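You operate a simulated robot arm through the tools that you are given. There is no shell and no other tool.

The job below is to be done with a simulated robot arm. You get a single attempt, and the scene is never put back.

JOB
Put things in order on the pack bench top. At the end: the cream flask stands where the small grey spool stood; the small grey spool stands where the white blue ink bottle stood; the fat grey cap is on the blue tub; the white blue ink bottle is on the big white bobbin; whatever was shut is shut again. Leave all else as you found it, and nothing knocked over. Set down upright: blue ink bottle.
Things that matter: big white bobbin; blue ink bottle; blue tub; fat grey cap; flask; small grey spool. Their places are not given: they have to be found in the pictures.

Only the result counts: the job must be done as asked and must still hold three seconds after the hand-in. Knocking over, shifting, dropping, spilling or breaking anything else fails it. Lids that push on must go on centred and level and be pressed home; caps that screw on are set level and turned clockwise until they are tight.

ROBOT AND FRAMES
A 6-joint arm with a two-finger gripper, fixed in place. Base frame: the origin is at the foot of the arm, x ahead of it, y to its left, z up; the work surface is at about z = 0. Lengths are in mm, angles in rad, forces in N, time in s.
With the tool pointing down near the work surface it reaches from about 240 to 620 mm from the base axis. Its first joint turns from -1.152 to 1.152 rad. Payload 1.37 kg.
The tool frame sits at the grasp point between the pads (the TCP): z along the fingers, y along the line on which they close. The tips reach 22 mm beyond it. The gripper opens to 92 mm. The gripper's body begins 65 mm behind the TCP.
Orientation is that of the tool frame in the base frame, as a unit quaternion [x, y, z, w]. With the fingers straight down and closing along the base's y, the tool's x points along the base's -x, its y along +y and its z along -z.

CONTROLS
- The arm moves only by the tool drive_tool. Its arguments are lists of equal length, an entry for each row: "travel": the shift along the base's x, y, z in mm, a list of three; "rotation": the turn, a rotation vector about the base's x, y, z in rad, a list of three; "hand": the opening in per cent of the stroke, from 0 (shut) to 100 (fully open). In form: {"travel": [[x, y, z], ...], "rotation": [[rx, ry, rz], ...], "hand": [hand, ...]}. A call has 1 to 20 rows; each row is the pose to reach, as a shift and turn from the pose commanded when the call began. Each row takes 0.2 s and may step no farther than 50 mm and 0.15 rad from the row before; otherwise, or with a gripper value out of range, the whole call is refused. A pose out of reach is approached as far as the arm can. The call stops where the force on the tool passes 40 N (or 10 N more than at its start, if that is more) or the arm is blocked; 0.2 s more then pass. Each finger halts on what it meets, pressing with about 26 N; the grip force reading is that of the motor and also rises with nothing between the fingers. The clock runs only during rows and for 0.2 s after the last one: add rows that repeat a pose to give the fingers time. The reply holds the time, the measured pose of the TCP, the force on the tool along the base axes, the opening and the grip force, in the units named above and with some noise, with the torque about the TCP (base axes, N m) and any sound that the robot's microphone picked up.
- Cameras (640 x 400 px; columns grow to the right, rows downward): "scene" is fixed at [26, -422.8, 599.4]; the picture's right is [0.76, -0.65, 0.00], its down [-0.36, -0.42, -0.83] and it looks along [0.54, 0.64, -0.55] (base axes); focal length 231 px, centre (320, 200). "wrist" rides on the gripper at [71, 19, -102] in the tool frame; the picture's right is [-0.26, 0.96, 0.00], its down [-0.75, -0.20, -0.62] and it looks along [-0.60, -0.16, 0.78] (tool axes); focal length 280 px, centre (320, 200).
- camera(camera): a new picture of that camera. It takes no simulated time.
- pixel_to_xyz(camera, pixels): there is no depth. For up to 12 entries [column, row, z] of the newest picture of that camera ("zoom" is the newest enlarged one), the place [x, y] in the base frame at which the ray of that pixel passes the height z, good to about 2 mm, but the place of the scene camera against the robot may be out by one fixed shift of up to 25 mm in any direction. It takes no simulated time.
- close_up(camera, box): a new picture of the part [left, top, right, bottom] of that camera's present view, enlarged. It takes no simulated time.
- finish_job(): hands the job in; it is judged then, once.

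Open the gripper and draw the arm clear of the work before you hand the job in, unless the task says otherwise.

The tools are called after "Call:" as name(argument=value, ...) on one line, values as JSON. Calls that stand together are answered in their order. drive_tool: Moves the arm, as the interface text tells. Its arguments: {"type":"object","properties":{"travel":{"type":"array","items":{"type":"array","items":{"type":"number"}}},"rotation":{"type":"array","items":{"type":"array","items":{"type":"number"}}},"hand":{"type":"array","items":{"type":"number"}}},"required":["travel","rotation","hand"]} The other tools are called the same way: camera (camera) takes a picture; pixel_to_xyz (camera, pixels) gives the place at which the rays of pixels pass given heights; close_up (camera, box) takes an enlarged picture of a part of a camera's view; finish_job () hands the job in.

At the start:

```text
time: 0.0
position: [433.5, -3.7, 399.6]
tool_rot: [-0.001, 1.0, 0.001, 0.001]
force: [0.3, 0.6, -0.1]
torque: [0.02, 0.01, 0.01]
gripper_width: 92.3
grasp_force: 0.0
```

scene: 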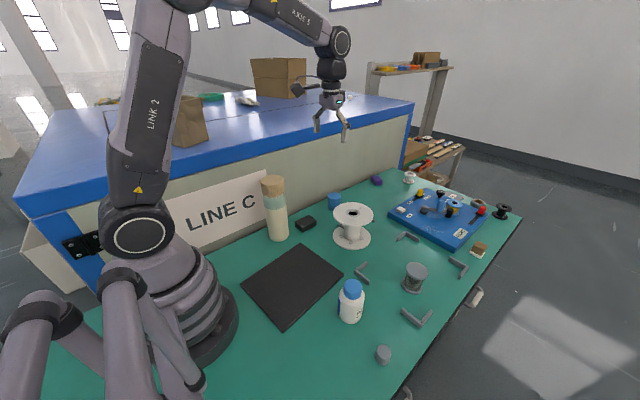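
wrist: 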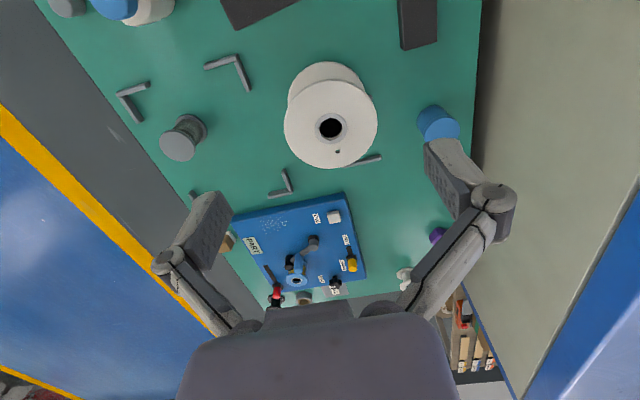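

The scene shows a flask (275,208), big white bobbin (352,225), ink bottle (351,300), grey spool (415,277), small grey cap (383,354) and a blue tub (334,199). I take enlarged views for detail.

Call:
close_up(camera="scene", box=[240, 160, 400, 260])

Call:
close_up(camera="scene", box=[320, 250, 480, 380])

Call:
close_up(camera="scene", box=[370, 150, 530, 270])

Call:
close_up(camera="wrist", box=[20, 0, 260, 170])

Call:
close_up(camera="wrist", box=[220, 160, 480, 320])

```text
4.00 times, centred on (320, 210) of scene
```

zoom: 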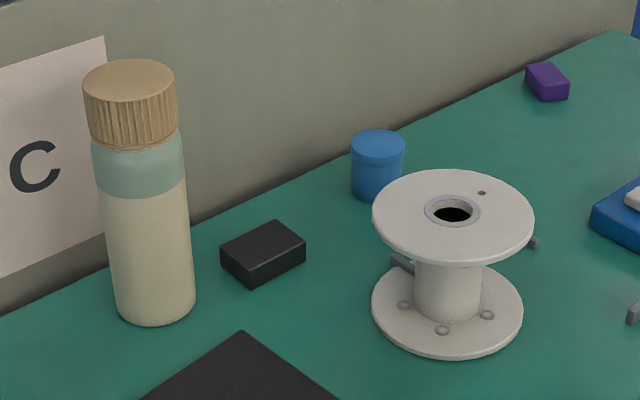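

```text
3.08 times, centred on (400, 315) of scene
```

zoom: 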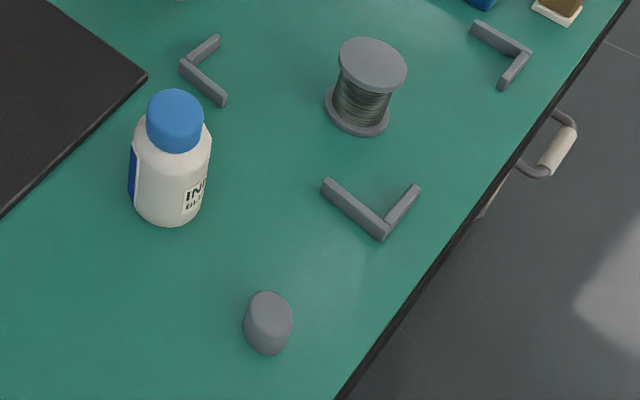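

```text
3.33 times, centred on (450, 210) of scene
```

zoom: 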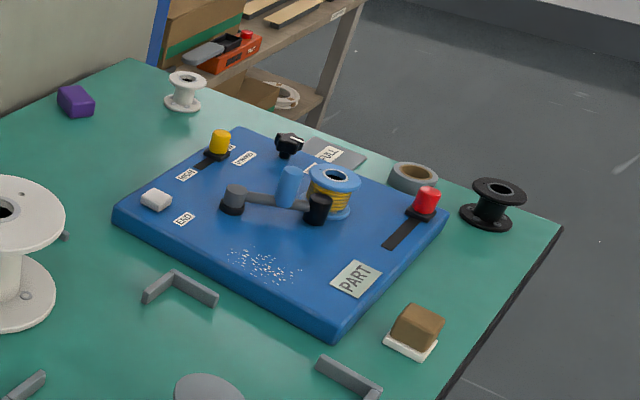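

```text
2.35 times, centred on (140, 85) of wrist
```

zoom: 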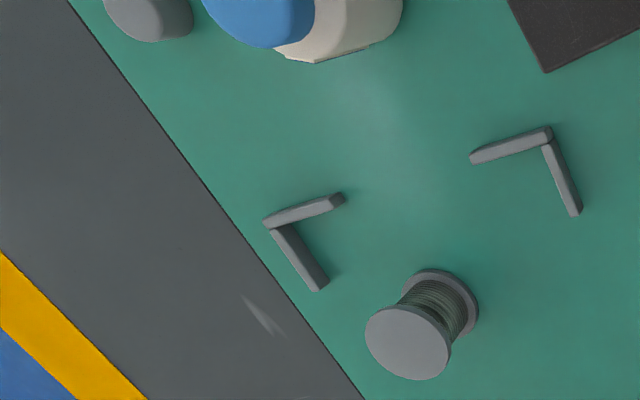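

```text
2.46 times, centred on (350, 240) of wrist
```

zoom: 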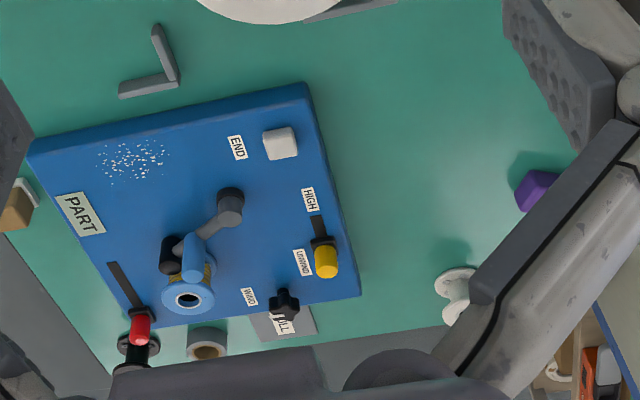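

I locate the objects with the wrist camera (trusted) and the scene camera to compare, at table height and some guesses of height.

Call:
pixel_to_xyz(camera="wrist", pixels=[[180, 146, 50], [191, 127, 0], [331, 127, 80], [324, 95, 0], [438, 120, 40], [440, 140, 0], [247, 90, 0], [133, 92, 0], [290, 192, 0], [302, 1, 0], [234, 30, 0], [438, 50, 0]])

Call:
pixel_to_xyz(camera="scene", pixels=[[416, 269, 50], [413, 289, 0], [353, 213, 80], [352, 240, 0], [334, 196, 40], [334, 208, 0], [365, 284, 0], [430, 325, 0], [417, 240, 0], [341, 275, 0], [288, 327, 0], [383, 362, 0]])

```text
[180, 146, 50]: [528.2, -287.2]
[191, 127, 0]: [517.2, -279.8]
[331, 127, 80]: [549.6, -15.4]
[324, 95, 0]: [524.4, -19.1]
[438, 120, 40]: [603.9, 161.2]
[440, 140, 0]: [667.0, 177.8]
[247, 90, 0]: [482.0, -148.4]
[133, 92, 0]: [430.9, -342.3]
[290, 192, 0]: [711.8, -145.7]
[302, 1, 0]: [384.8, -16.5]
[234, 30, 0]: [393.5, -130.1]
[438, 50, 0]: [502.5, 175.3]
```

```text
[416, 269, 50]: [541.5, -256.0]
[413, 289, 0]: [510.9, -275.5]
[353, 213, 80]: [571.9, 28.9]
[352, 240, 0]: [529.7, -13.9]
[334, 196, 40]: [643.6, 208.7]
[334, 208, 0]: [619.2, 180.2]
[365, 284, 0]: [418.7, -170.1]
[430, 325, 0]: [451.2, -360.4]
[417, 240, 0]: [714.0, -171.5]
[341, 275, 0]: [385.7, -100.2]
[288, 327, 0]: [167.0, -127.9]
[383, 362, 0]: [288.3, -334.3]
```

I move the tool back and right at height so the wrist camera covers the bottle, cap and spool.

Call:
drive_tool(travel=[[-33, -36, 0], [-66, -72, 0], [-99, -108, 0], [-133, -146, 0], [-133, -146, 0]], rotation=[[0, 0, 0], [0, 0, 0], [0, 0, 0], [0, 0, 0], [0, 0, 0]], hand=[100, 100, 100, 100, 100])

Call:
camera(camera="wrist")

```text
refused: row 4 steps farther than a row can; nothing moved
```

```text
taken
```

wrist: 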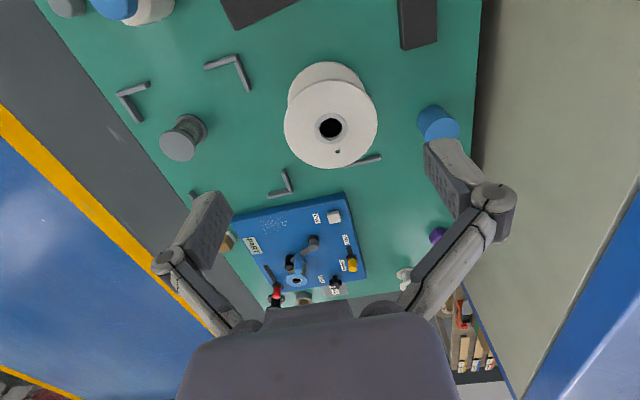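

The last step was too long by a hair, so nothing moved. I repeat it with smaller steps.

Call:
drive_tool(travel=[[-27, -29, 0], [-53, -58, 0], [-80, -87, 0], [-106, -116, 0], [-133, -146, 0], [-133, -146, 0]], rotation=[[0, 0, 0], [0, 0, 0], [0, 0, 0], [0, 0, 0], [0, 0, 0], [0, 0, 0]], hand=[100, 100, 100, 100, 100, 100])

Call:
camera(camera="wrist")

Call:
camera(camera="scene")

```text
time: 1.4
position: [298.8, -150.4, 397.7]
tool_rot: [0.0, 1.0, 0.0, 0.001]
force: [-0.6, -0.7, -1.2]
torque: [0.0, 0.0, 0.02]
gripper_width: 92.1
grasp_force: 0.0
```

```text
taken
```

wrist: 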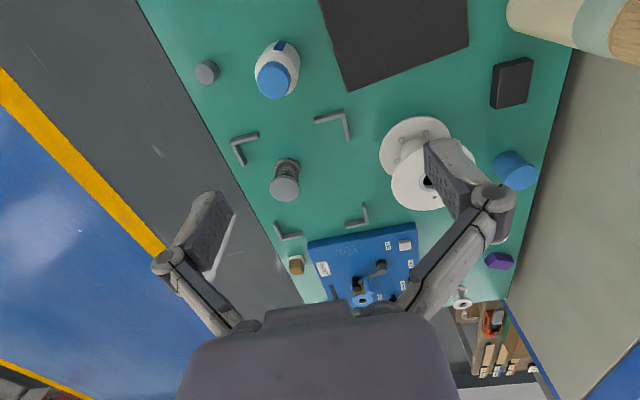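

```text
taken
```

scene: 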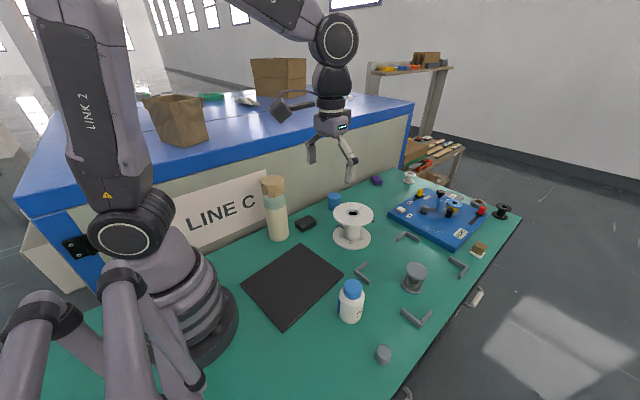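

Now the wrist view shows cap (207,72), bottle (277,72), spool (285,180), bobbin (420,165), tub (514,170), flask (580,25). I enlarge each.

Call:
close_up(camera="wrist", box=[180, 20, 340, 120])

Call:
close_up(camera="wrist", box=[220, 110, 380, 210])

Call:
close_up(camera="wrist", box=[370, 80, 560, 220])

Call:
close_up(camera="wrist", box=[480, 0, 640, 100])

Call:
close_up(camera="scene", box=[310, 180, 370, 220])

Call:
close_up(camera="scene", box=[360, 335, 410, 375])

```text
4.00 times, centred on (260, 70) of wrist
```

zoom: 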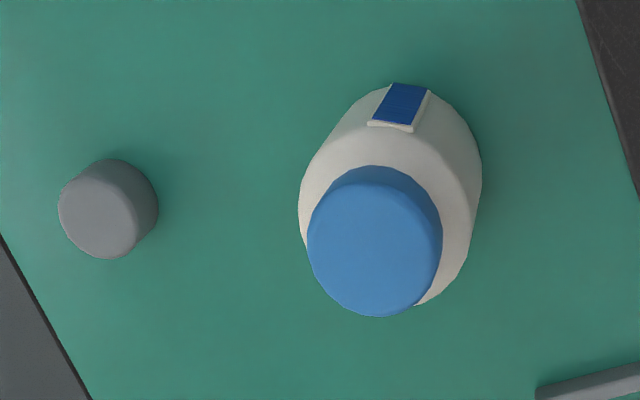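

```text
4.00 times, centred on (300, 160) of wrist
```

zoom: 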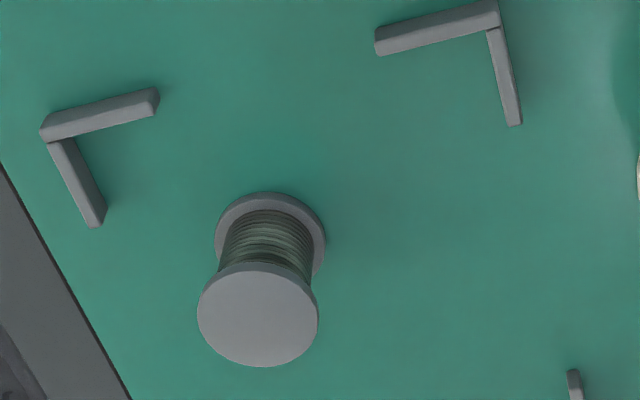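

```text
2.86 times, centred on (465, 150) of wrist
```

zoom: 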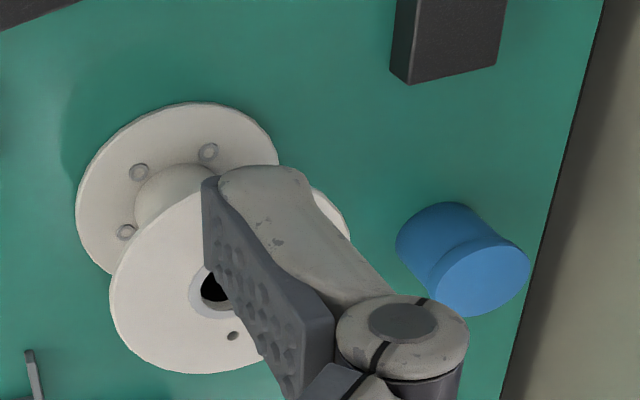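

```text
4.00 times, centred on (560, 50) of wrist
```

zoom: 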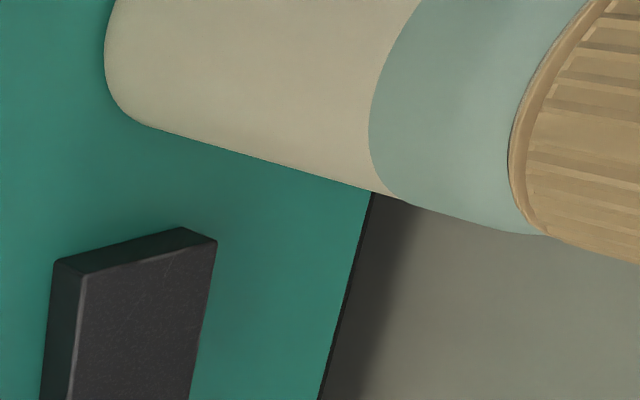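

```text
10.00 times, centred on (340, 200) of scene
```

zoom: 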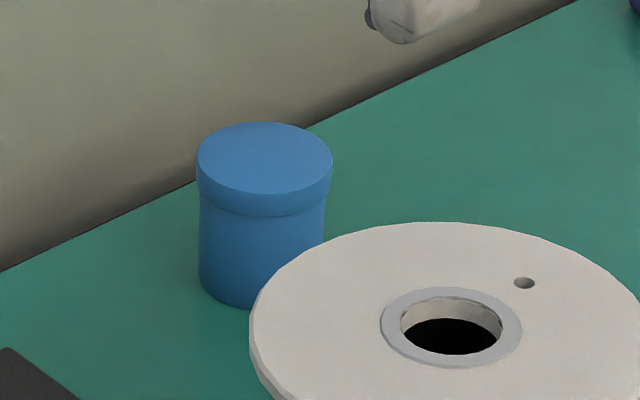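

```text
10.00 times, centred on (385, 355) of scene
```

zoom: 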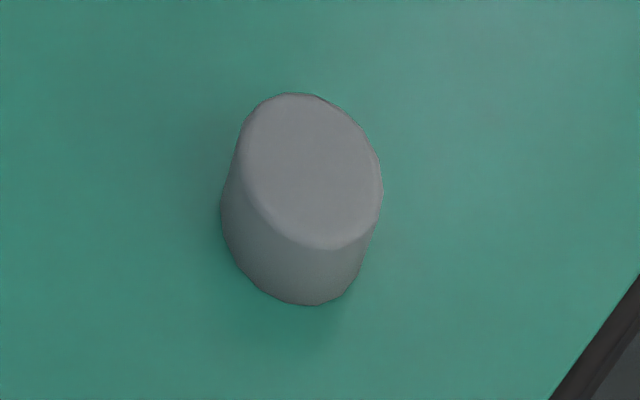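

I measure the key points in this wrist view: tops at several guessed heights, bases at z=0.

Call:
pixel_to_xyz(camera="wrist", pixels=[[205, 74, 0], [205, 74, 25], [273.75, 80, 0], [273.75, 80, 80], [284.5, 188.75, 0], [284.5, 188.75, 60], [287.5, 171.75, 0], [415.2, 148.2, 0], [428.5, 180, 0], [428.5, 180, 90], [520.1, 176.2, 0], [520.1, 176.2, 50]])

Call:
pixel_to_xyz(camera="wrist", pixels=[[344, 92, 0], [340, 120, 0], [234, 143, 0], [345, 113, 0], [258, 135, 0], [365, 205, 0], [274, 223, 0], [511, 30, 0], [517, 33, 0], [407, 250, 0], [308, 240, 0]])

Call:
pixel_to_xyz(camera="scene", pixels=[[384, 350, 0], [384, 350, 25], [354, 289, 0], [354, 289, 80], [416.5, 270.5, 0], [416.5, 270.5, 60], [413, 283, 0], [351.7, 235.5, 0], [353.2, 212.5, 0], [353.2, 212.5, 90], [334.5, 196, 0], [334.5, 196, 50]])

```text
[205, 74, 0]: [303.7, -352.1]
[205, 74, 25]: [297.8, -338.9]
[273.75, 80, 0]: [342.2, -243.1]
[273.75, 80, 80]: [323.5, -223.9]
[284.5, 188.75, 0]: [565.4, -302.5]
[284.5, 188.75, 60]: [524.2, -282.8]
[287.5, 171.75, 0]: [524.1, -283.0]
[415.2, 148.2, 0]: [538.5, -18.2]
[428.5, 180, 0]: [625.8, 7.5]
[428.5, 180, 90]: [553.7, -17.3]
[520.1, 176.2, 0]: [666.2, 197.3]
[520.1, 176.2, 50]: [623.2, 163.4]
```

```text
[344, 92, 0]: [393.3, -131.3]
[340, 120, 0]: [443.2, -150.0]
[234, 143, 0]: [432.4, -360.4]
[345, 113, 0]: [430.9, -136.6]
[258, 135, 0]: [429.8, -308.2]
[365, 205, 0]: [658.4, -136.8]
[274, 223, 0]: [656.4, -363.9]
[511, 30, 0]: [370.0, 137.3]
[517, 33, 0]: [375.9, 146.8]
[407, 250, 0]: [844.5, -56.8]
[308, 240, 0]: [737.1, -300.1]
```

```text
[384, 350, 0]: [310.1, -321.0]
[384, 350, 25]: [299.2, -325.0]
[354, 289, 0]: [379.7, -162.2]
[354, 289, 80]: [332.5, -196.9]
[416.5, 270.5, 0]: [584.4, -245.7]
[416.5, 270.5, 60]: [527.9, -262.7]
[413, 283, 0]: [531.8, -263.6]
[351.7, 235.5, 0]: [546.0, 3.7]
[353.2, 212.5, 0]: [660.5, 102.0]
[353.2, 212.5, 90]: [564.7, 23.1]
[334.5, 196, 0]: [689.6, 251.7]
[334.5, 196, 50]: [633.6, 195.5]
```

Triangulating gives about: spool (524,-283) h≈60 ⌀59; bottle (322,-222) h≈87 ⌀69; bobbin (539,-17) h≈108; tub (610,153) h≈65; cap (298,-340). I go lower toward bottle and cap for a finer look.

Call:
drive_tool(travel=[[0, -10, -40], [0, -25, -80], [0, -40, -120], [0, -60, -160], [0, -80, -190], [0, -80, -190]], rotation=[[0, 0, 0], [0, 0, 0], [0, 0, 0], [0, 0, 0], [0, 0, 0], [0, 0, 0]], hand=[100, 100, 100, 100, 100, 100])

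Call:
camera(camera="wrist")

```text
time: 2.8
position: [301.1, -230.2, 208.6]
tool_rot: [-0.001, 1.0, 0.0, 0.002]
force: [0.1, 0.3, -0.2]
torque: [0.01, 0.0, 0.05]
gripper_width: 91.9
grasp_force: 0.1
```

```text
taken
```

wrist: 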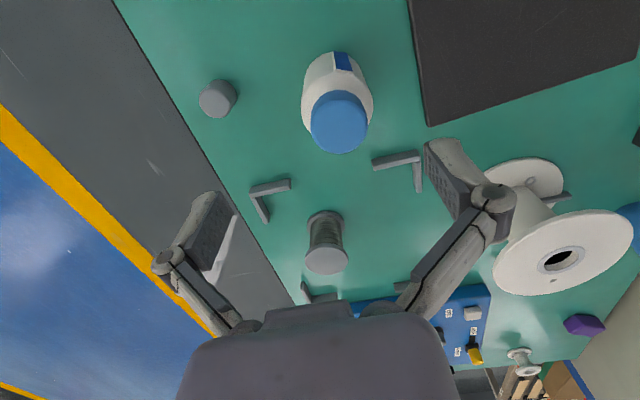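

Bottle now at (338,100), cap (217,98). I enlarge for measuring edges.

Call:
close_up(camera="wrist", box=[180, 40, 308, 120])

Call:
close_up(camera="wrist", box=[270, 40, 414, 130])

Call:
close_up(camera="wrist", box=[230, 170, 390, 310])

```text
5.00 times, centred on (244, 80) of wrist
```

zoom: 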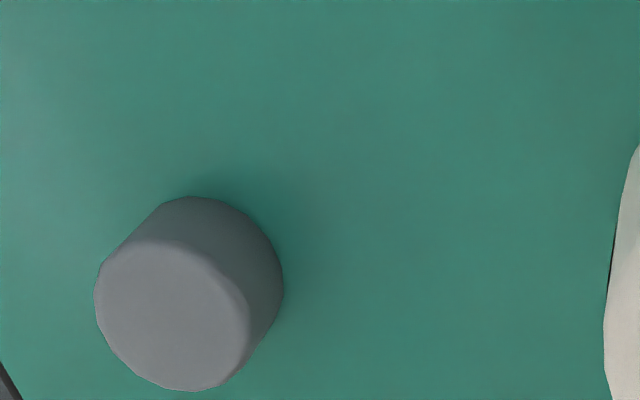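

```text
4.44 times, centred on (342, 85) of wrist
```

zoom: 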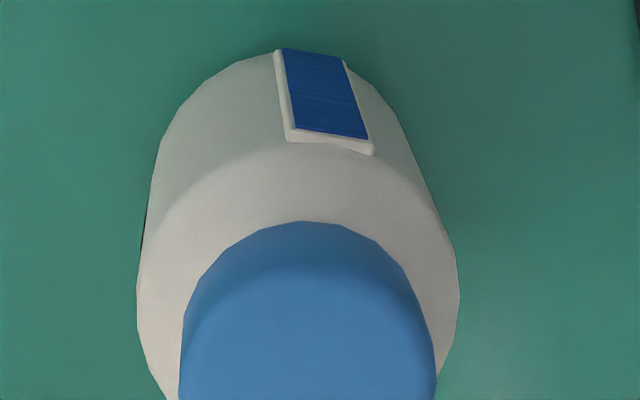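

```text
2.86 times, centred on (310, 240) of wrist
```

zoom: 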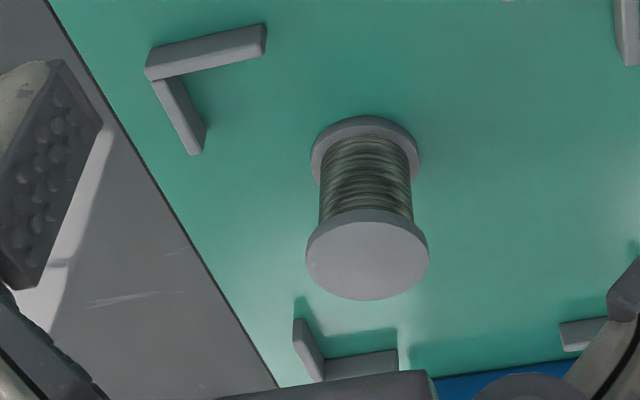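

I convert the measured edge pixels to places.

Call:
pixel_to_xyz(camera="wrist", pixels=[[214.8, 103, 0], [214.8, 103, 20], [214.8, 103, 30], [221.6, 93.6, 0], [219, 79, 0], [236.6, 98, 0], [199, 101, 25], [230.4, 105, 25], [214.8, 118, 25], [326.3, 260.9, 60], [326.3, 260.9, 50], [325.6, 227.7, 0]])

Call:
pixel_to_xyz(camera="wrist", pixels=[[339, 123, 87], [311.5, 121, 87], [368, 121, 87], [339, 153, 87], [339, 153, 80], [326, 53, 0], [302, 100, 60], [373.5, 100, 60], [303, 230, 60], [346, 230, 60]])

Call:
close_up(camera="wrist", box=[280, 60, 408, 160])

```text
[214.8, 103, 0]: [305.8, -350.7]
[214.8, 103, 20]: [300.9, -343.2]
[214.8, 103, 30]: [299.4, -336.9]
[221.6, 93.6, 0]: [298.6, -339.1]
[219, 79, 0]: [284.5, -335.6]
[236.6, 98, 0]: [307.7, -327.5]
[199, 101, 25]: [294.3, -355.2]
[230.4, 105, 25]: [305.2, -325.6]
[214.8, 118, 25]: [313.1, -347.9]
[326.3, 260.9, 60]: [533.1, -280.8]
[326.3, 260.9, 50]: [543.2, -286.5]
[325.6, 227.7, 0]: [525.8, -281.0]
```

```text
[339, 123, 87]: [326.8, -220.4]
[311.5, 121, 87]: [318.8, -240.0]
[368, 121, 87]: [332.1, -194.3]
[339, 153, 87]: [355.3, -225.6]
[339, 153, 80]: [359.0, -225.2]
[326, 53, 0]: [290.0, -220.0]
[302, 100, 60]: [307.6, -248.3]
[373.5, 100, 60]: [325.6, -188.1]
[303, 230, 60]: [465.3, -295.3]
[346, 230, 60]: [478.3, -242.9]
```

```text
4.00 times, centred on (344, 110) of wrist
```

zoom: 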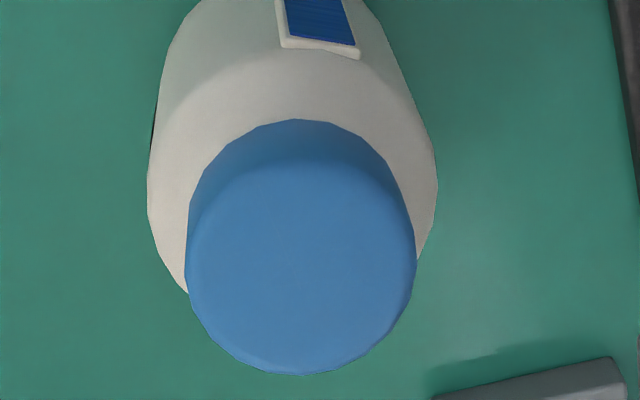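

Single-view heights are ambiguous, so I tilt the tool about (0.174,0.652,0) so the wrist camera looks straight down, where the position does not depend on height.

Call:
drive_tool(travel=[[20, 0, 30], [40, 0, 60], [60, 0, 90], [80, 0, 110], [100, 0, 120], [100, 0, 120]], rotation=[[0.035, 0.13, 0], [0.07, 0.26, 0], [0.105, 0.39, 0], [0.14, 0.52, 0], [0.174, 0.652, 0], [0.174, 0.652, 0]], hand=[100, 100, 100, 100, 100, 100])

Call:
camera(camera="wrist")

```text
time: 4.2
position: [399.0, -231.3, 329.3]
tool_rot: [-0.001, 0.943, 0.086, -0.32]
force: [-0.6, -0.8, -0.3]
torque: [-0.02, -0.03, 0.04]
gripper_width: 91.9
grasp_force: 0.0
```

```text
taken
```

wrist: 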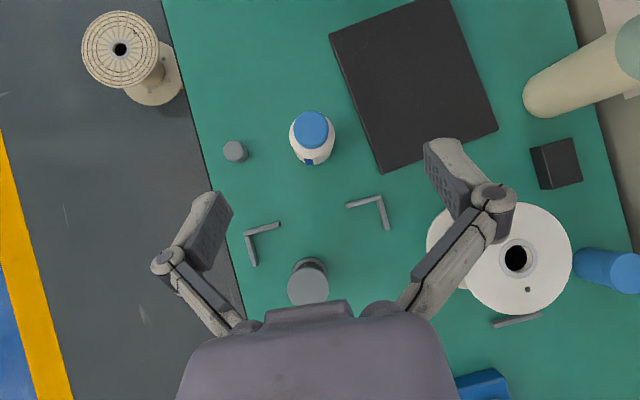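

Straight-down view: bottle (312,137), cap (235,152), spool (308,280). I enlarge and measure.

Call:
close_up(camera="wrist", box=[210, 90, 370, 190])

Call:
pixel_to_xyz(camera="wrist", pixels=[[320, 200, 0], [320, 200, 100], [311, 129, 87], [311, 129, 100], [312, 144, 0], [234, 151, 25], [236, 153, 0], [308, 288, 60], [308, 288, 65], [310, 270, 0], [517, 258, 100], [517, 258, 110]])

```text
4.00 times, centred on (290, 140) of wrist
```

zoom: 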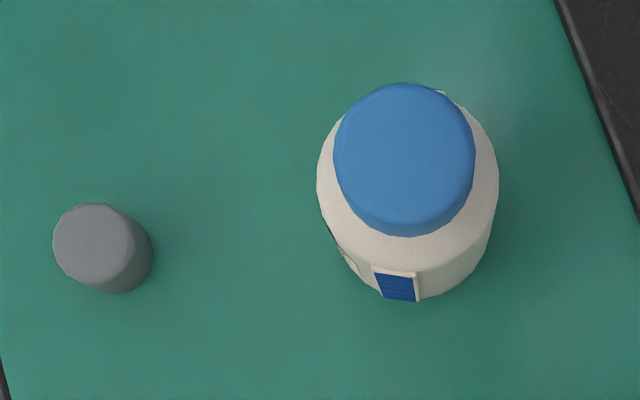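

```text
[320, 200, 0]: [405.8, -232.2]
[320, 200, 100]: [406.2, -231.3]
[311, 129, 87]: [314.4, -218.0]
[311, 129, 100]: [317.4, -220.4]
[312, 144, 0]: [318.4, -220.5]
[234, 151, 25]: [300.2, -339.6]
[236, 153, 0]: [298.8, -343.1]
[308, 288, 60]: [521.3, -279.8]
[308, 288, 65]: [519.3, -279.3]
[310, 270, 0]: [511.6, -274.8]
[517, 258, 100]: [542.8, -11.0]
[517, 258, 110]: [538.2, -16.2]
```

Bottle centre ≈ (317,-219.5), cap ≈ (300,-340) ⌀32 h≈24. I return the tool to vertical and hover above the bottle.

Call:
drive_tool(travel=[[-17, 2, -25], [-34, 4, -50], [-51, 6, -75], [-68, 8, -100], [-83.5, 10.2, -130], [-83.5, 10.2, -130], [-83.5, 10.2, -130]], rotation=[[-0.035, -0.13, 0], [-0.07, -0.26, 0], [-0.105, -0.39, 0], [-0.14, -0.52, 0], [-0.174, -0.652, 0], [-0.174, -0.652, 0], [-0.174, -0.652, 0]], hand=[100, 100, 100, 100, 100, 100, 100])

Call:
camera(camera="wrist")

Call:
camera(camera="scene")

```text
time: 5.8
position: [315.7, -220.9, 198.8]
tool_rot: [0.001, 1.0, 0.0, 0.002]
force: [-0.7, 0.0, 0.3]
torque: [0.03, 0.0, 0.01]
gripper_width: 92.2
grasp_force: 0.1
```

```text
taken
```

wrist: 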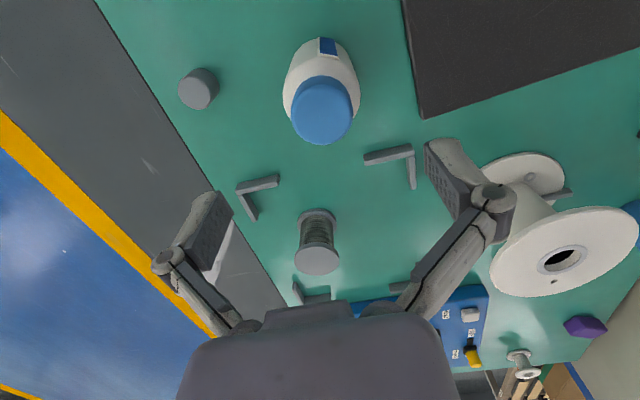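

```text
taken
```

scene: 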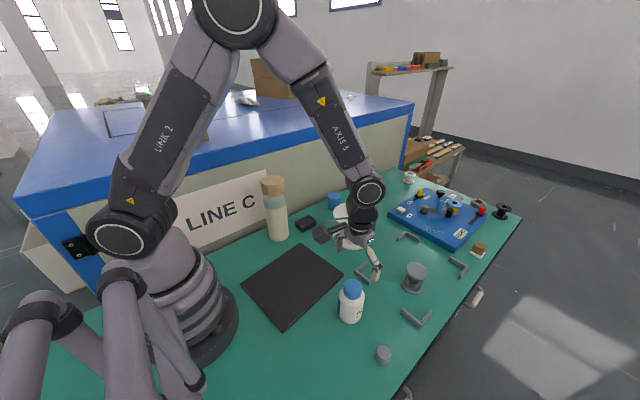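

Hovering over the bottle at z≈199. I check the top centre (322,110) against the TCP and descend halfway.

Call:
pixel_to_xyz(camera="wrist", pixels=[[322, 111, 95], [322, 111, 105], [322, 111, 85]])

Call:
drive_tool(travel=[[0, 0, -30], [0, 0, -60], [0, 0, -80], [0, 0, -80]], rotation=[[0, 0, 0], [0, 0, 0], [0, 0, 0], [0, 0, 0]], hand=[100, 100, 100, 100])

Call:
camera(camera="wrist")

Call:
close_up(camera="scene", box=[300, 220, 440, 340])

```text
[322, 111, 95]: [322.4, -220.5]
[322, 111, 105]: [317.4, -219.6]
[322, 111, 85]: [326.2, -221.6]
```

```text
time: 6.8
position: [316.6, -219.8, 118.7]
tool_rot: [0.0, 1.0, 0.001, 0.001]
force: [-0.1, 0.4, 0.3]
torque: [0.02, -0.01, 0.04]
gripper_width: 92.0
grasp_force: 0.1
```

```text
taken
```

wrist: 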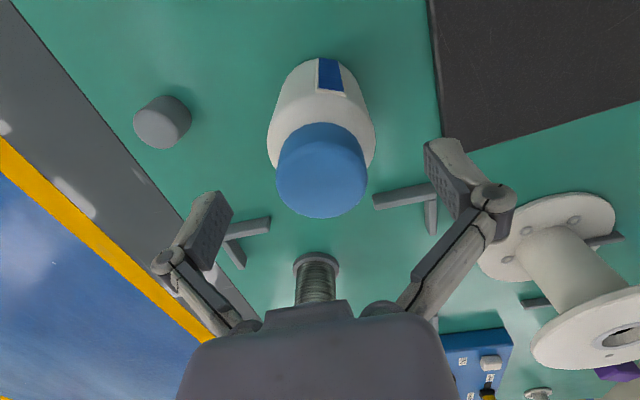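

```text
3.33 times, centred on (370, 280) of scene
```

zoom: 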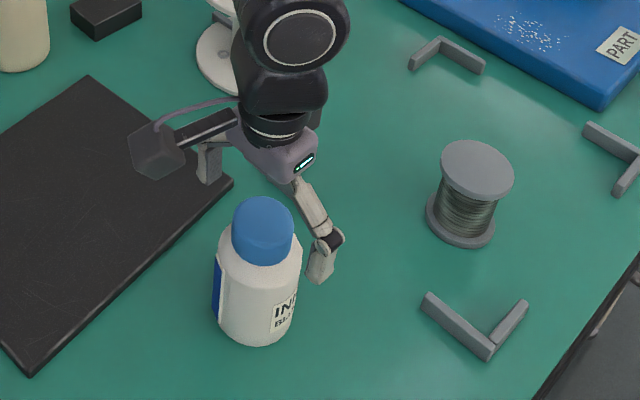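

Fingers straddle the bottle (cap top at (322,180), close to the TCP's projection (320,187)). I descend to z≈48 and check the reading.

Call:
drive_tool(travel=[[0, 0, -20], [0, 0, -40], [0, 0, -60], [0, 0, -70], [0, 0, -70]], rotation=[[0, 0, 0], [0, 0, 0], [0, 0, 0], [0, 0, 0], [0, 0, 0]], hand=[100, 100, 100, 100, 100])

Call:
camera(camera="wrist")

Call:
close_up(camera="scene", box=[300, 240, 420, 340])

```text
time: 7.8
position: [318.0, -220.4, 55.1]
tool_rot: [-0.001, 1.0, 0.0, 0.002]
force: [-3.0, 5.3, 15.4]
torque: [-0.05, -0.2, 0.05]
gripper_width: 92.2
grasp_force: 0.0
stopped in row 4: the force on the tool passed its limit at 64 N (the readings are from after the stop); the commanded pose is now the measured one
```

```text
taken
```

wrist: 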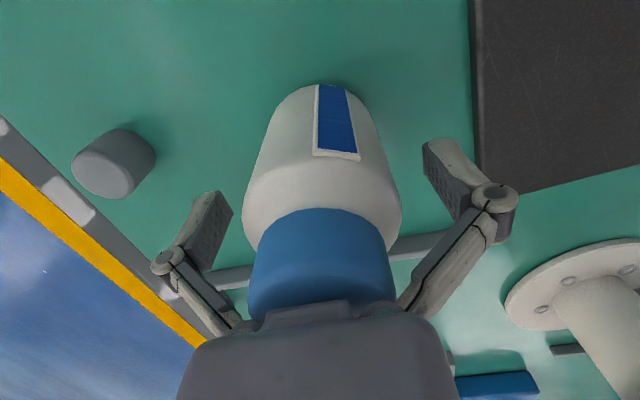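

```text
4.00 times, centred on (360, 290) of scene
```

zoom: 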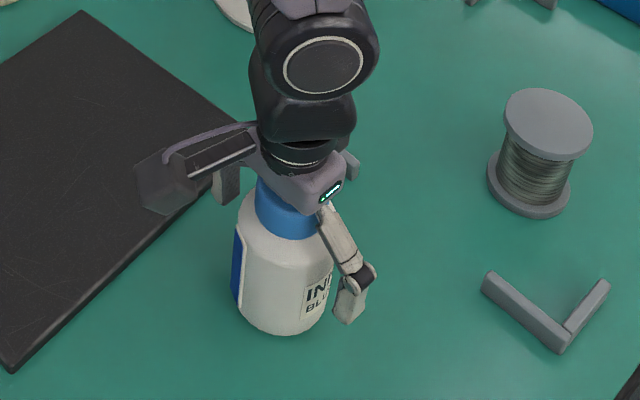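

The gripper body met the bottle's cap at TCP z≈55, so the bottle is about 119 mm tall. I back up 9 mm and close on the body.

Call:
drive_tool(travel=[[0, 0, 5], [0, 0, 9], [0, 0, 9]], rotation=[[0, 0, 0], [0, 0, 0], [0, 0, 0]], hand=[100, 100, 100])

Call:
camera(camera="scene")

Call:
camera(camera="wrist")

```text
time: 8.6
position: [318.6, -221.3, 63.3]
tool_rot: [-0.001, 1.0, -0.001, 0.002]
force: [0.8, 0.4, -0.4]
torque: [0.02, -0.05, -0.01]
gripper_width: 91.9
grasp_force: 0.0
```

```text
taken
```

scene: 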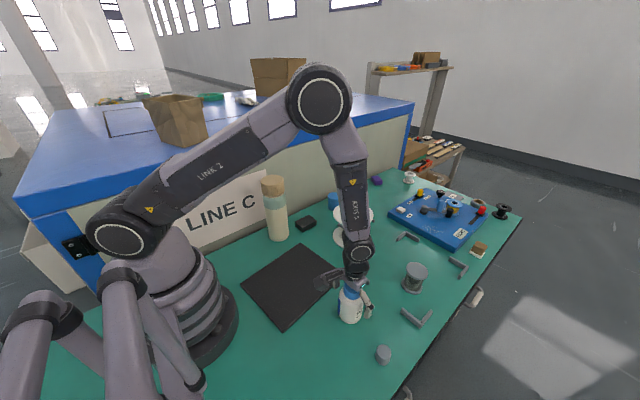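

```text
taken
```

wrist: 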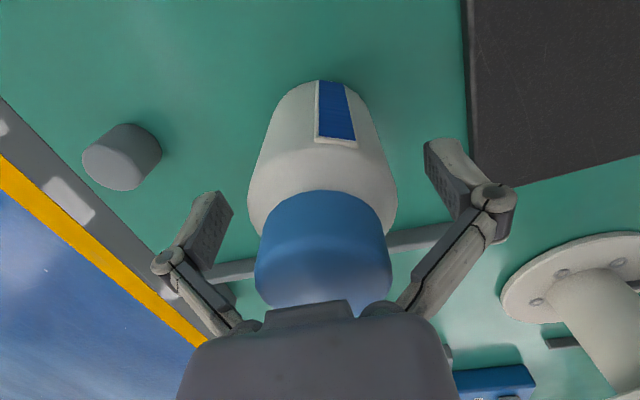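

The bottle is still upright between the fingers. I close on it.

Call:
drive_tool(travel=[[0, 0, 0], [0, 0, 0], [0, 0, 0], [0, 0, 0], [0, 0, 0]], rotation=[[0, 0, 0], [0, 0, 0], [0, 0, 0], [0, 0, 0], [0, 0, 0]], hand=[60, 40, 20, 0, 0])

Call:
camera(camera="wrist")

```text
time: 9.8
position: [318.1, -219.5, 64.3]
tool_rot: [0.0, 1.0, 0.0, 0.001]
force: [-3.0, 8.2, 23.5]
torque: [0.14, -0.29, 0.04]
gripper_width: 61.4
grasp_force: 25.7
```

```text
taken
```

wrist: 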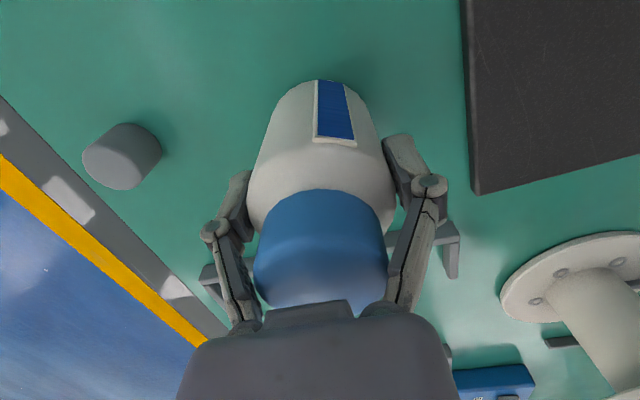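

Gripped at 61.4 mm width with 25.7 N. I lift gently and check.

Call:
drive_tool(travel=[[0, 0, 5], [0, 0, 15], [0, 0, 30], [0, 0, 30]], rotation=[[0, 0, 0], [0, 0, 0], [0, 0, 0], [0, 0, 0]], hand=[0, 0, 0, 0])

Call:
camera(camera="wrist")

Call:
close_up(camera="scene", box=[300, 220, 420, 340])

```text
time: 10.8
position: [317.1, -220.3, 93.7]
tool_rot: [0.0, 1.0, -0.001, 0.001]
force: [0.4, -0.4, 0.2]
torque: [-0.06, -0.03, -0.02]
gripper_width: 60.7
grasp_force: 26.5
```

```text
taken
```

wrist: 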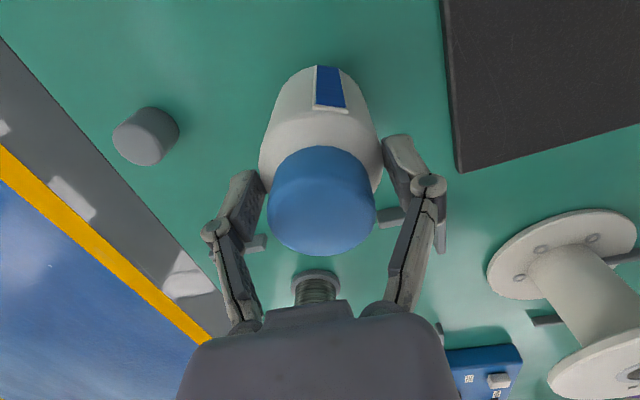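

```text
3.33 times, centred on (360, 280) of scene
```

zoom: 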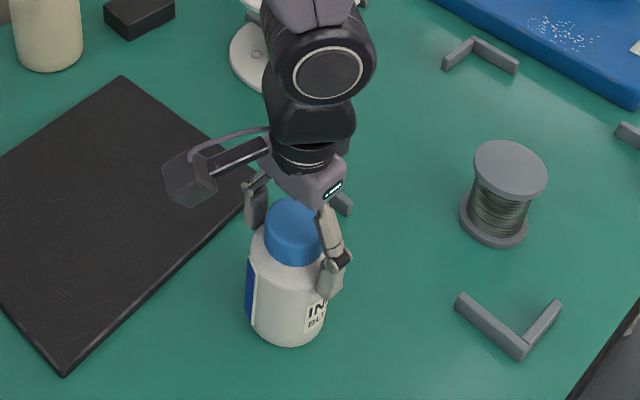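

The bottle stayed on the table (its base is still at scene ≈(350,323)); the pads slid up it. I reopen and check its position before regripping lower.

Call:
drive_tool(travel=[[0, 0, 0], [0, 0, 0], [0, 0, 0]], rotation=[[0, 0, 0], [0, 0, 0], [0, 0, 0]], hand=[80, 100, 100])

Call:
close_up(camera="wrist", box=[200, 40, 440, 300])

Call:
close_up(camera="scene", box=[310, 250, 390, 340])

```text
time: 11.6
position: [316.3, -219.8, 92.9]
tool_rot: [-0.001, 1.0, 0.0, 0.003]
force: [0.8, 0.5, -0.6]
torque: [0.02, 0.0, -0.02]
gripper_width: 91.9
grasp_force: 0.1
```

```text
1.54 times, centred on (320, 170) of wrist
```

zoom: 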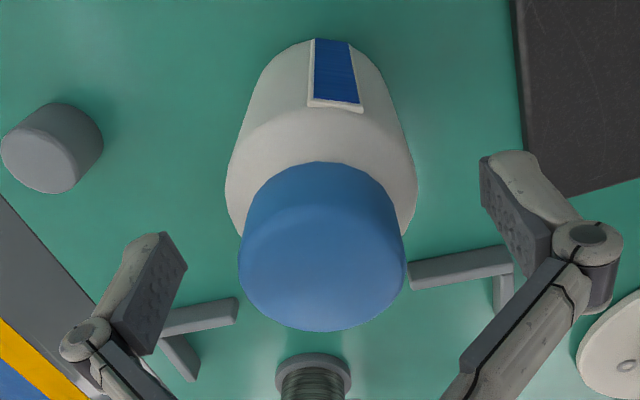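

```text
4.44 times, centred on (350, 295) of scene
```

zoom: 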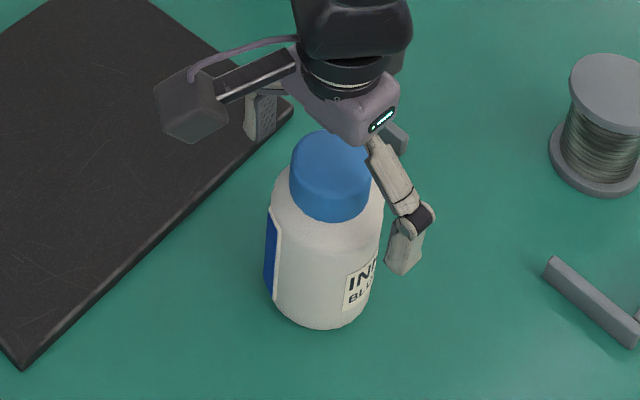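

Bottle is unmoved and upright (base at scene ≈(351,324)). I lower to z≈59 (just above cap contact), then close in a second step.

Call:
drive_tool(travel=[[0, 0, -15], [0, 0, -28], [0, 0, -34], [0, 0, -34]], rotation=[[0, 0, 0], [0, 0, 0], [0, 0, 0], [0, 0, 0]], hand=[100, 100, 100, 100])

Call:
drive_tool(travel=[[0, 0, 0], [0, 0, 0], [0, 0, 0], [0, 0, 0], [0, 0, 0]], rotation=[[0, 0, 0], [0, 0, 0], [0, 0, 0], [0, 0, 0], [0, 0, 0]], hand=[66, 66, 66, 66, 66])

Call:
drive_tool(travel=[[0, 0, 0], [0, 0, 0], [0, 0, 0]], rotation=[[0, 0, 0], [0, 0, 0], [0, 0, 0]], hand=[50, 0, 0])

Call:
drive_tool(travel=[[0, 0, 1], [0, 0, 3]], rotation=[[0, 0, 0], [0, 0, 0]], hand=[0, 0])

Call:
camera(camera="wrist")

```text
time: 12.6
position: [318.3, -220.4, 60.3]
tool_rot: [-0.001, 1.0, 0.0, 0.002]
force: [0.0, 0.5, 0.1]
torque: [0.01, 0.04, 0.0]
gripper_width: 92.0
grasp_force: 0.1
```

```text
time: 13.8
position: [316.7, -220.9, 60.5]
tool_rot: [0.0, 1.0, 0.001, 0.002]
force: [-1.9, 7.9, 21.4]
torque: [-0.02, 0.06, -0.04]
gripper_width: 69.9
grasp_force: 26.1
```

```text
time: 14.6
position: [317.6, -220.1, 60.7]
tool_rot: [0.0, 1.0, 0.0, 0.003]
force: [-3.2, 10.7, 29.2]
torque: [-0.13, 0.1, -0.08]
gripper_width: 70.1
grasp_force: 25.5
```

```text
time: 15.2
position: [317.4, -220.8, 62.0]
tool_rot: [-0.001, 1.0, 0.0, 0.001]
force: [0.2, 0.2, 0.5]
torque: [0.02, -0.02, -0.01]
gripper_width: 69.9
grasp_force: 25.8
```

```text
taken
```

wrist: 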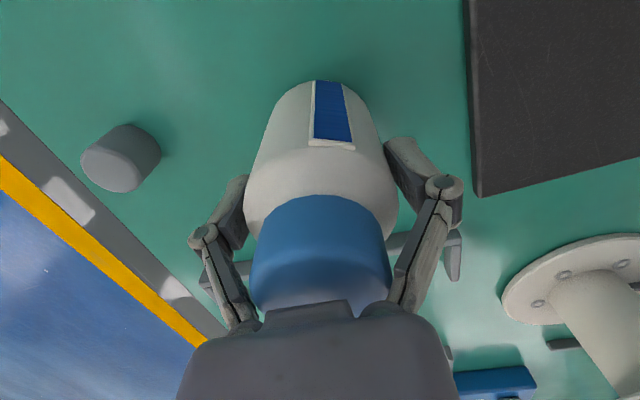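

Now the width is 70 mm (the true body), so before the pads had ridden onto the shoulder. I lift another 15 mm and compare the pictures.

Call:
drive_tool(travel=[[0, 0, 5], [0, 0, 10], [0, 0, 15], [0, 0, 15]], rotation=[[0, 0, 0], [0, 0, 0], [0, 0, 0], [0, 0, 0]], hand=[0, 0, 0, 0])

Call:
camera(camera="wrist")

Call:
close_up(camera="scene", box=[310, 250, 390, 340])

```text
time: 16.2
position: [317.2, -220.9, 78.8]
tool_rot: [-0.001, 1.0, 0.0, 0.002]
force: [-0.7, -0.3, -1.2]
torque: [0.01, -0.03, 0.03]
gripper_width: 69.6
grasp_force: 25.8
```

```text
taken
```

wrist: 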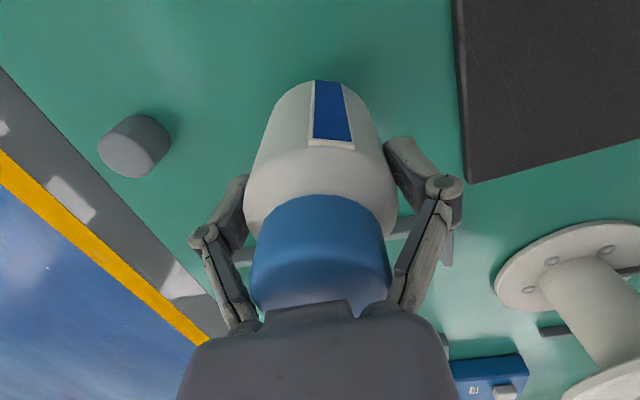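

```text
4.44 times, centred on (350, 295) of scene
```

zoom: 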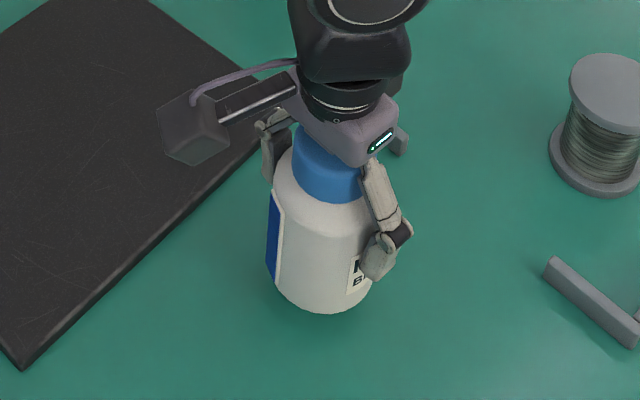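

The bottle is now held firmly and lifted. I raise it to z≈250 and carry it toward the bobbin, stopping short to measure the bobbin.

Call:
drive_tool(travel=[[0, 0, 30], [0, 0, 65], [0, 0, 100], [0, 0, 135], [0, 0, 170], [19, 27, 171], [38, 54, 171], [57, 81, 171], [76, 108, 171], [95, 135, 171], [113, 160, 171], [113, 160, 171]], rotation=[[0, 0, 0], [0, 0, 0], [0, 0, 0], [0, 0, 0], [0, 0, 0], [0, 0, 0], [0, 0, 0], [0, 0, 0], [0, 0, 0], [0, 0, 0], [0, 0, 0], [0, 0, 0]], hand=[0, 0, 0, 0, 0, 0, 0, 0, 0, 0, 0, 0])

Call:
camera(camera="wrist")

Call:
camera(camera="scene")

```text
time: 18.8
position: [430.3, -60.1, 248.7]
tool_rot: [-0.001, 1.0, 0.0, 0.002]
force: [-0.4, 1.3, -2.8]
torque: [0.0, 0.0, 0.02]
gripper_width: 69.2
grasp_force: 25.8
```

```text
taken
```

wrist: 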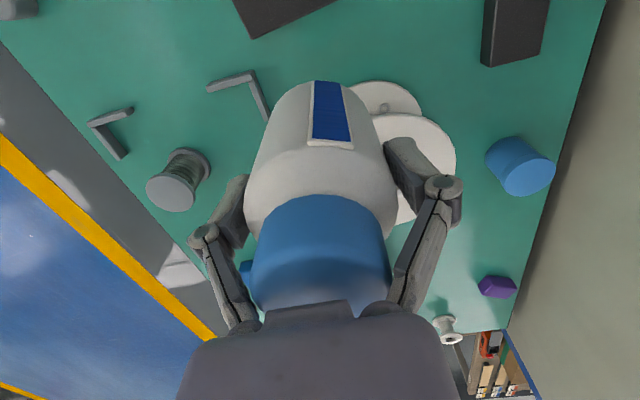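

```text
taken
```

scene: 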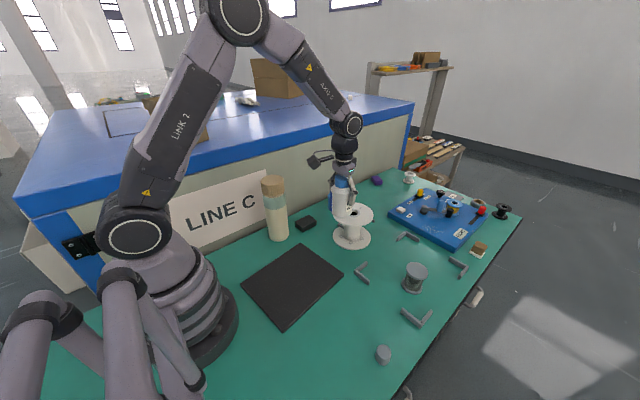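

The bottle hides the bobbin; I shift 110 mm to -y so that the bobbin is clear of the bottle in the wrist view.

Call:
drive_tool(travel=[[0, -35, 0], [0, -70, 0], [0, -110, 0], [0, -110, 0]], rotation=[[0, 0, 0], [0, 0, 0], [0, 0, 0], [0, 0, 0]], hand=[0, 0, 0, 0])

Call:
close_up(camera="wrist", box=[360, 40, 560, 240])

```text
time: 19.8
position: [431.1, -171.2, 247.9]
tool_rot: [-0.001, 1.0, 0.0, 0.002]
force: [0.1, 1.1, -1.2]
torque: [0.02, -0.03, -0.04]
gripper_width: 69.1
grasp_force: 26.0
```

```text
2.00 times, centred on (460, 140) of wrist
```

zoom: 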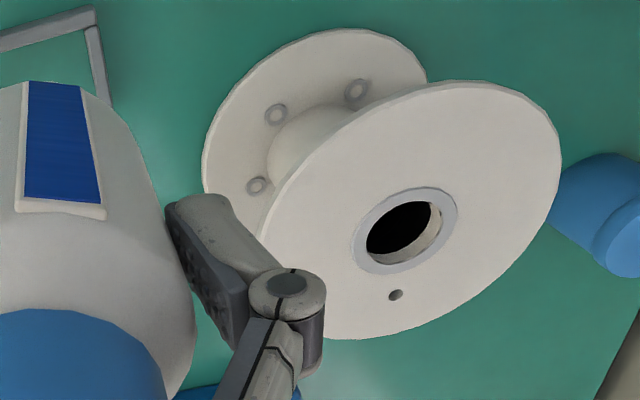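

Grip width is drifting slightly, so I act promptly. I compute the hole centre (502.5,155.5) at candidate heights and base flange edge points.

Call:
pixel_to_xyz(camera="zoom", pixels=[[405, 231, 90], [405, 231, 100], [405, 231, 110], [405, 231, 120], [203, 155, 0], [340, 29, 0], [427, 80, 0], [560, 160, 110], [465, 81, 110], [345, 339, 110]])

```text
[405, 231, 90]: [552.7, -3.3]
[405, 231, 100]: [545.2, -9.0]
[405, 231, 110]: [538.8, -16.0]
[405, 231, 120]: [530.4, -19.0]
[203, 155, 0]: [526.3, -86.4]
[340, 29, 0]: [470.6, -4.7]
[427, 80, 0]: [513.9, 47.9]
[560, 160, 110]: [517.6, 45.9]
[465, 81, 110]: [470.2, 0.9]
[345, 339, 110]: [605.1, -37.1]
```

Bobbin centre ≈ (539,-16.5), radius 70, top ≈ 110. I carry the bottle over it and lower to about 10 mm above contact.

Call:
drive_tool(travel=[[20, 28, 0], [40, 56, 0], [60, 84, 0], [80, 112, 0], [98, 140, 0], [108, 154, 0], [108, 154, -25], [108, 154, -50], [108, 154, -64], [108, 154, -64]], rotation=[[0, 0, 0], [0, 0, 0], [0, 0, 0], [0, 0, 0], [0, 0, 0], [0, 0, 0], [0, 0, 0], [0, 0, 0], [0, 0, 0], [0, 0, 0]], hand=[0, 0, 0, 0, 0, 0, 0, 0, 0, 0])

Call:
close_up(camera="scene", box=[300, 150, 420, 250])

Call:
camera(camera="wrist")

```text
time: 22.0
position: [538.8, -15.8, 184.7]
tool_rot: [-0.001, 1.0, 0.0, 0.002]
force: [0.5, -0.4, -2.3]
torque: [-0.03, -0.01, 0.03]
gripper_width: 68.8
grasp_force: 25.6
```

```text
4.00 times, centred on (360, 200) of scene
```

zoom: 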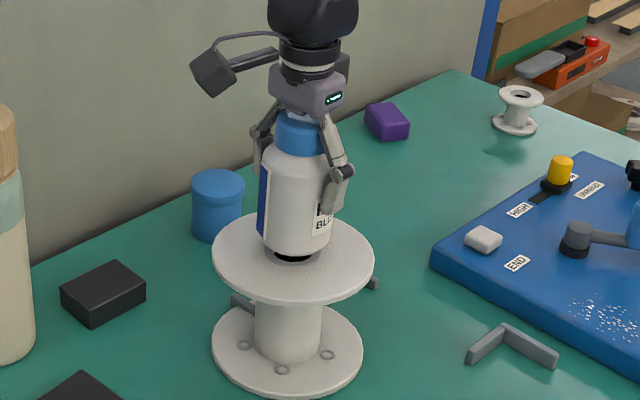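

```text
taken
```

wrist: 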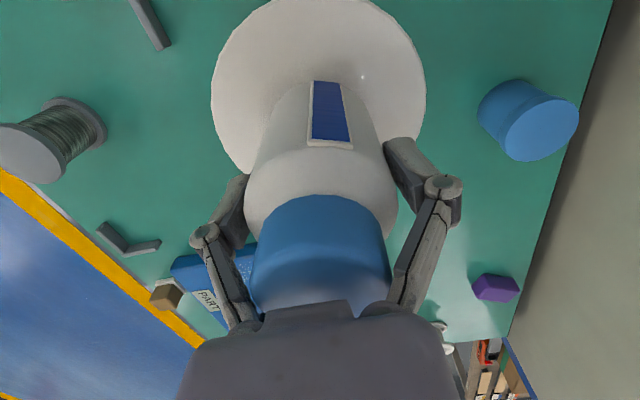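

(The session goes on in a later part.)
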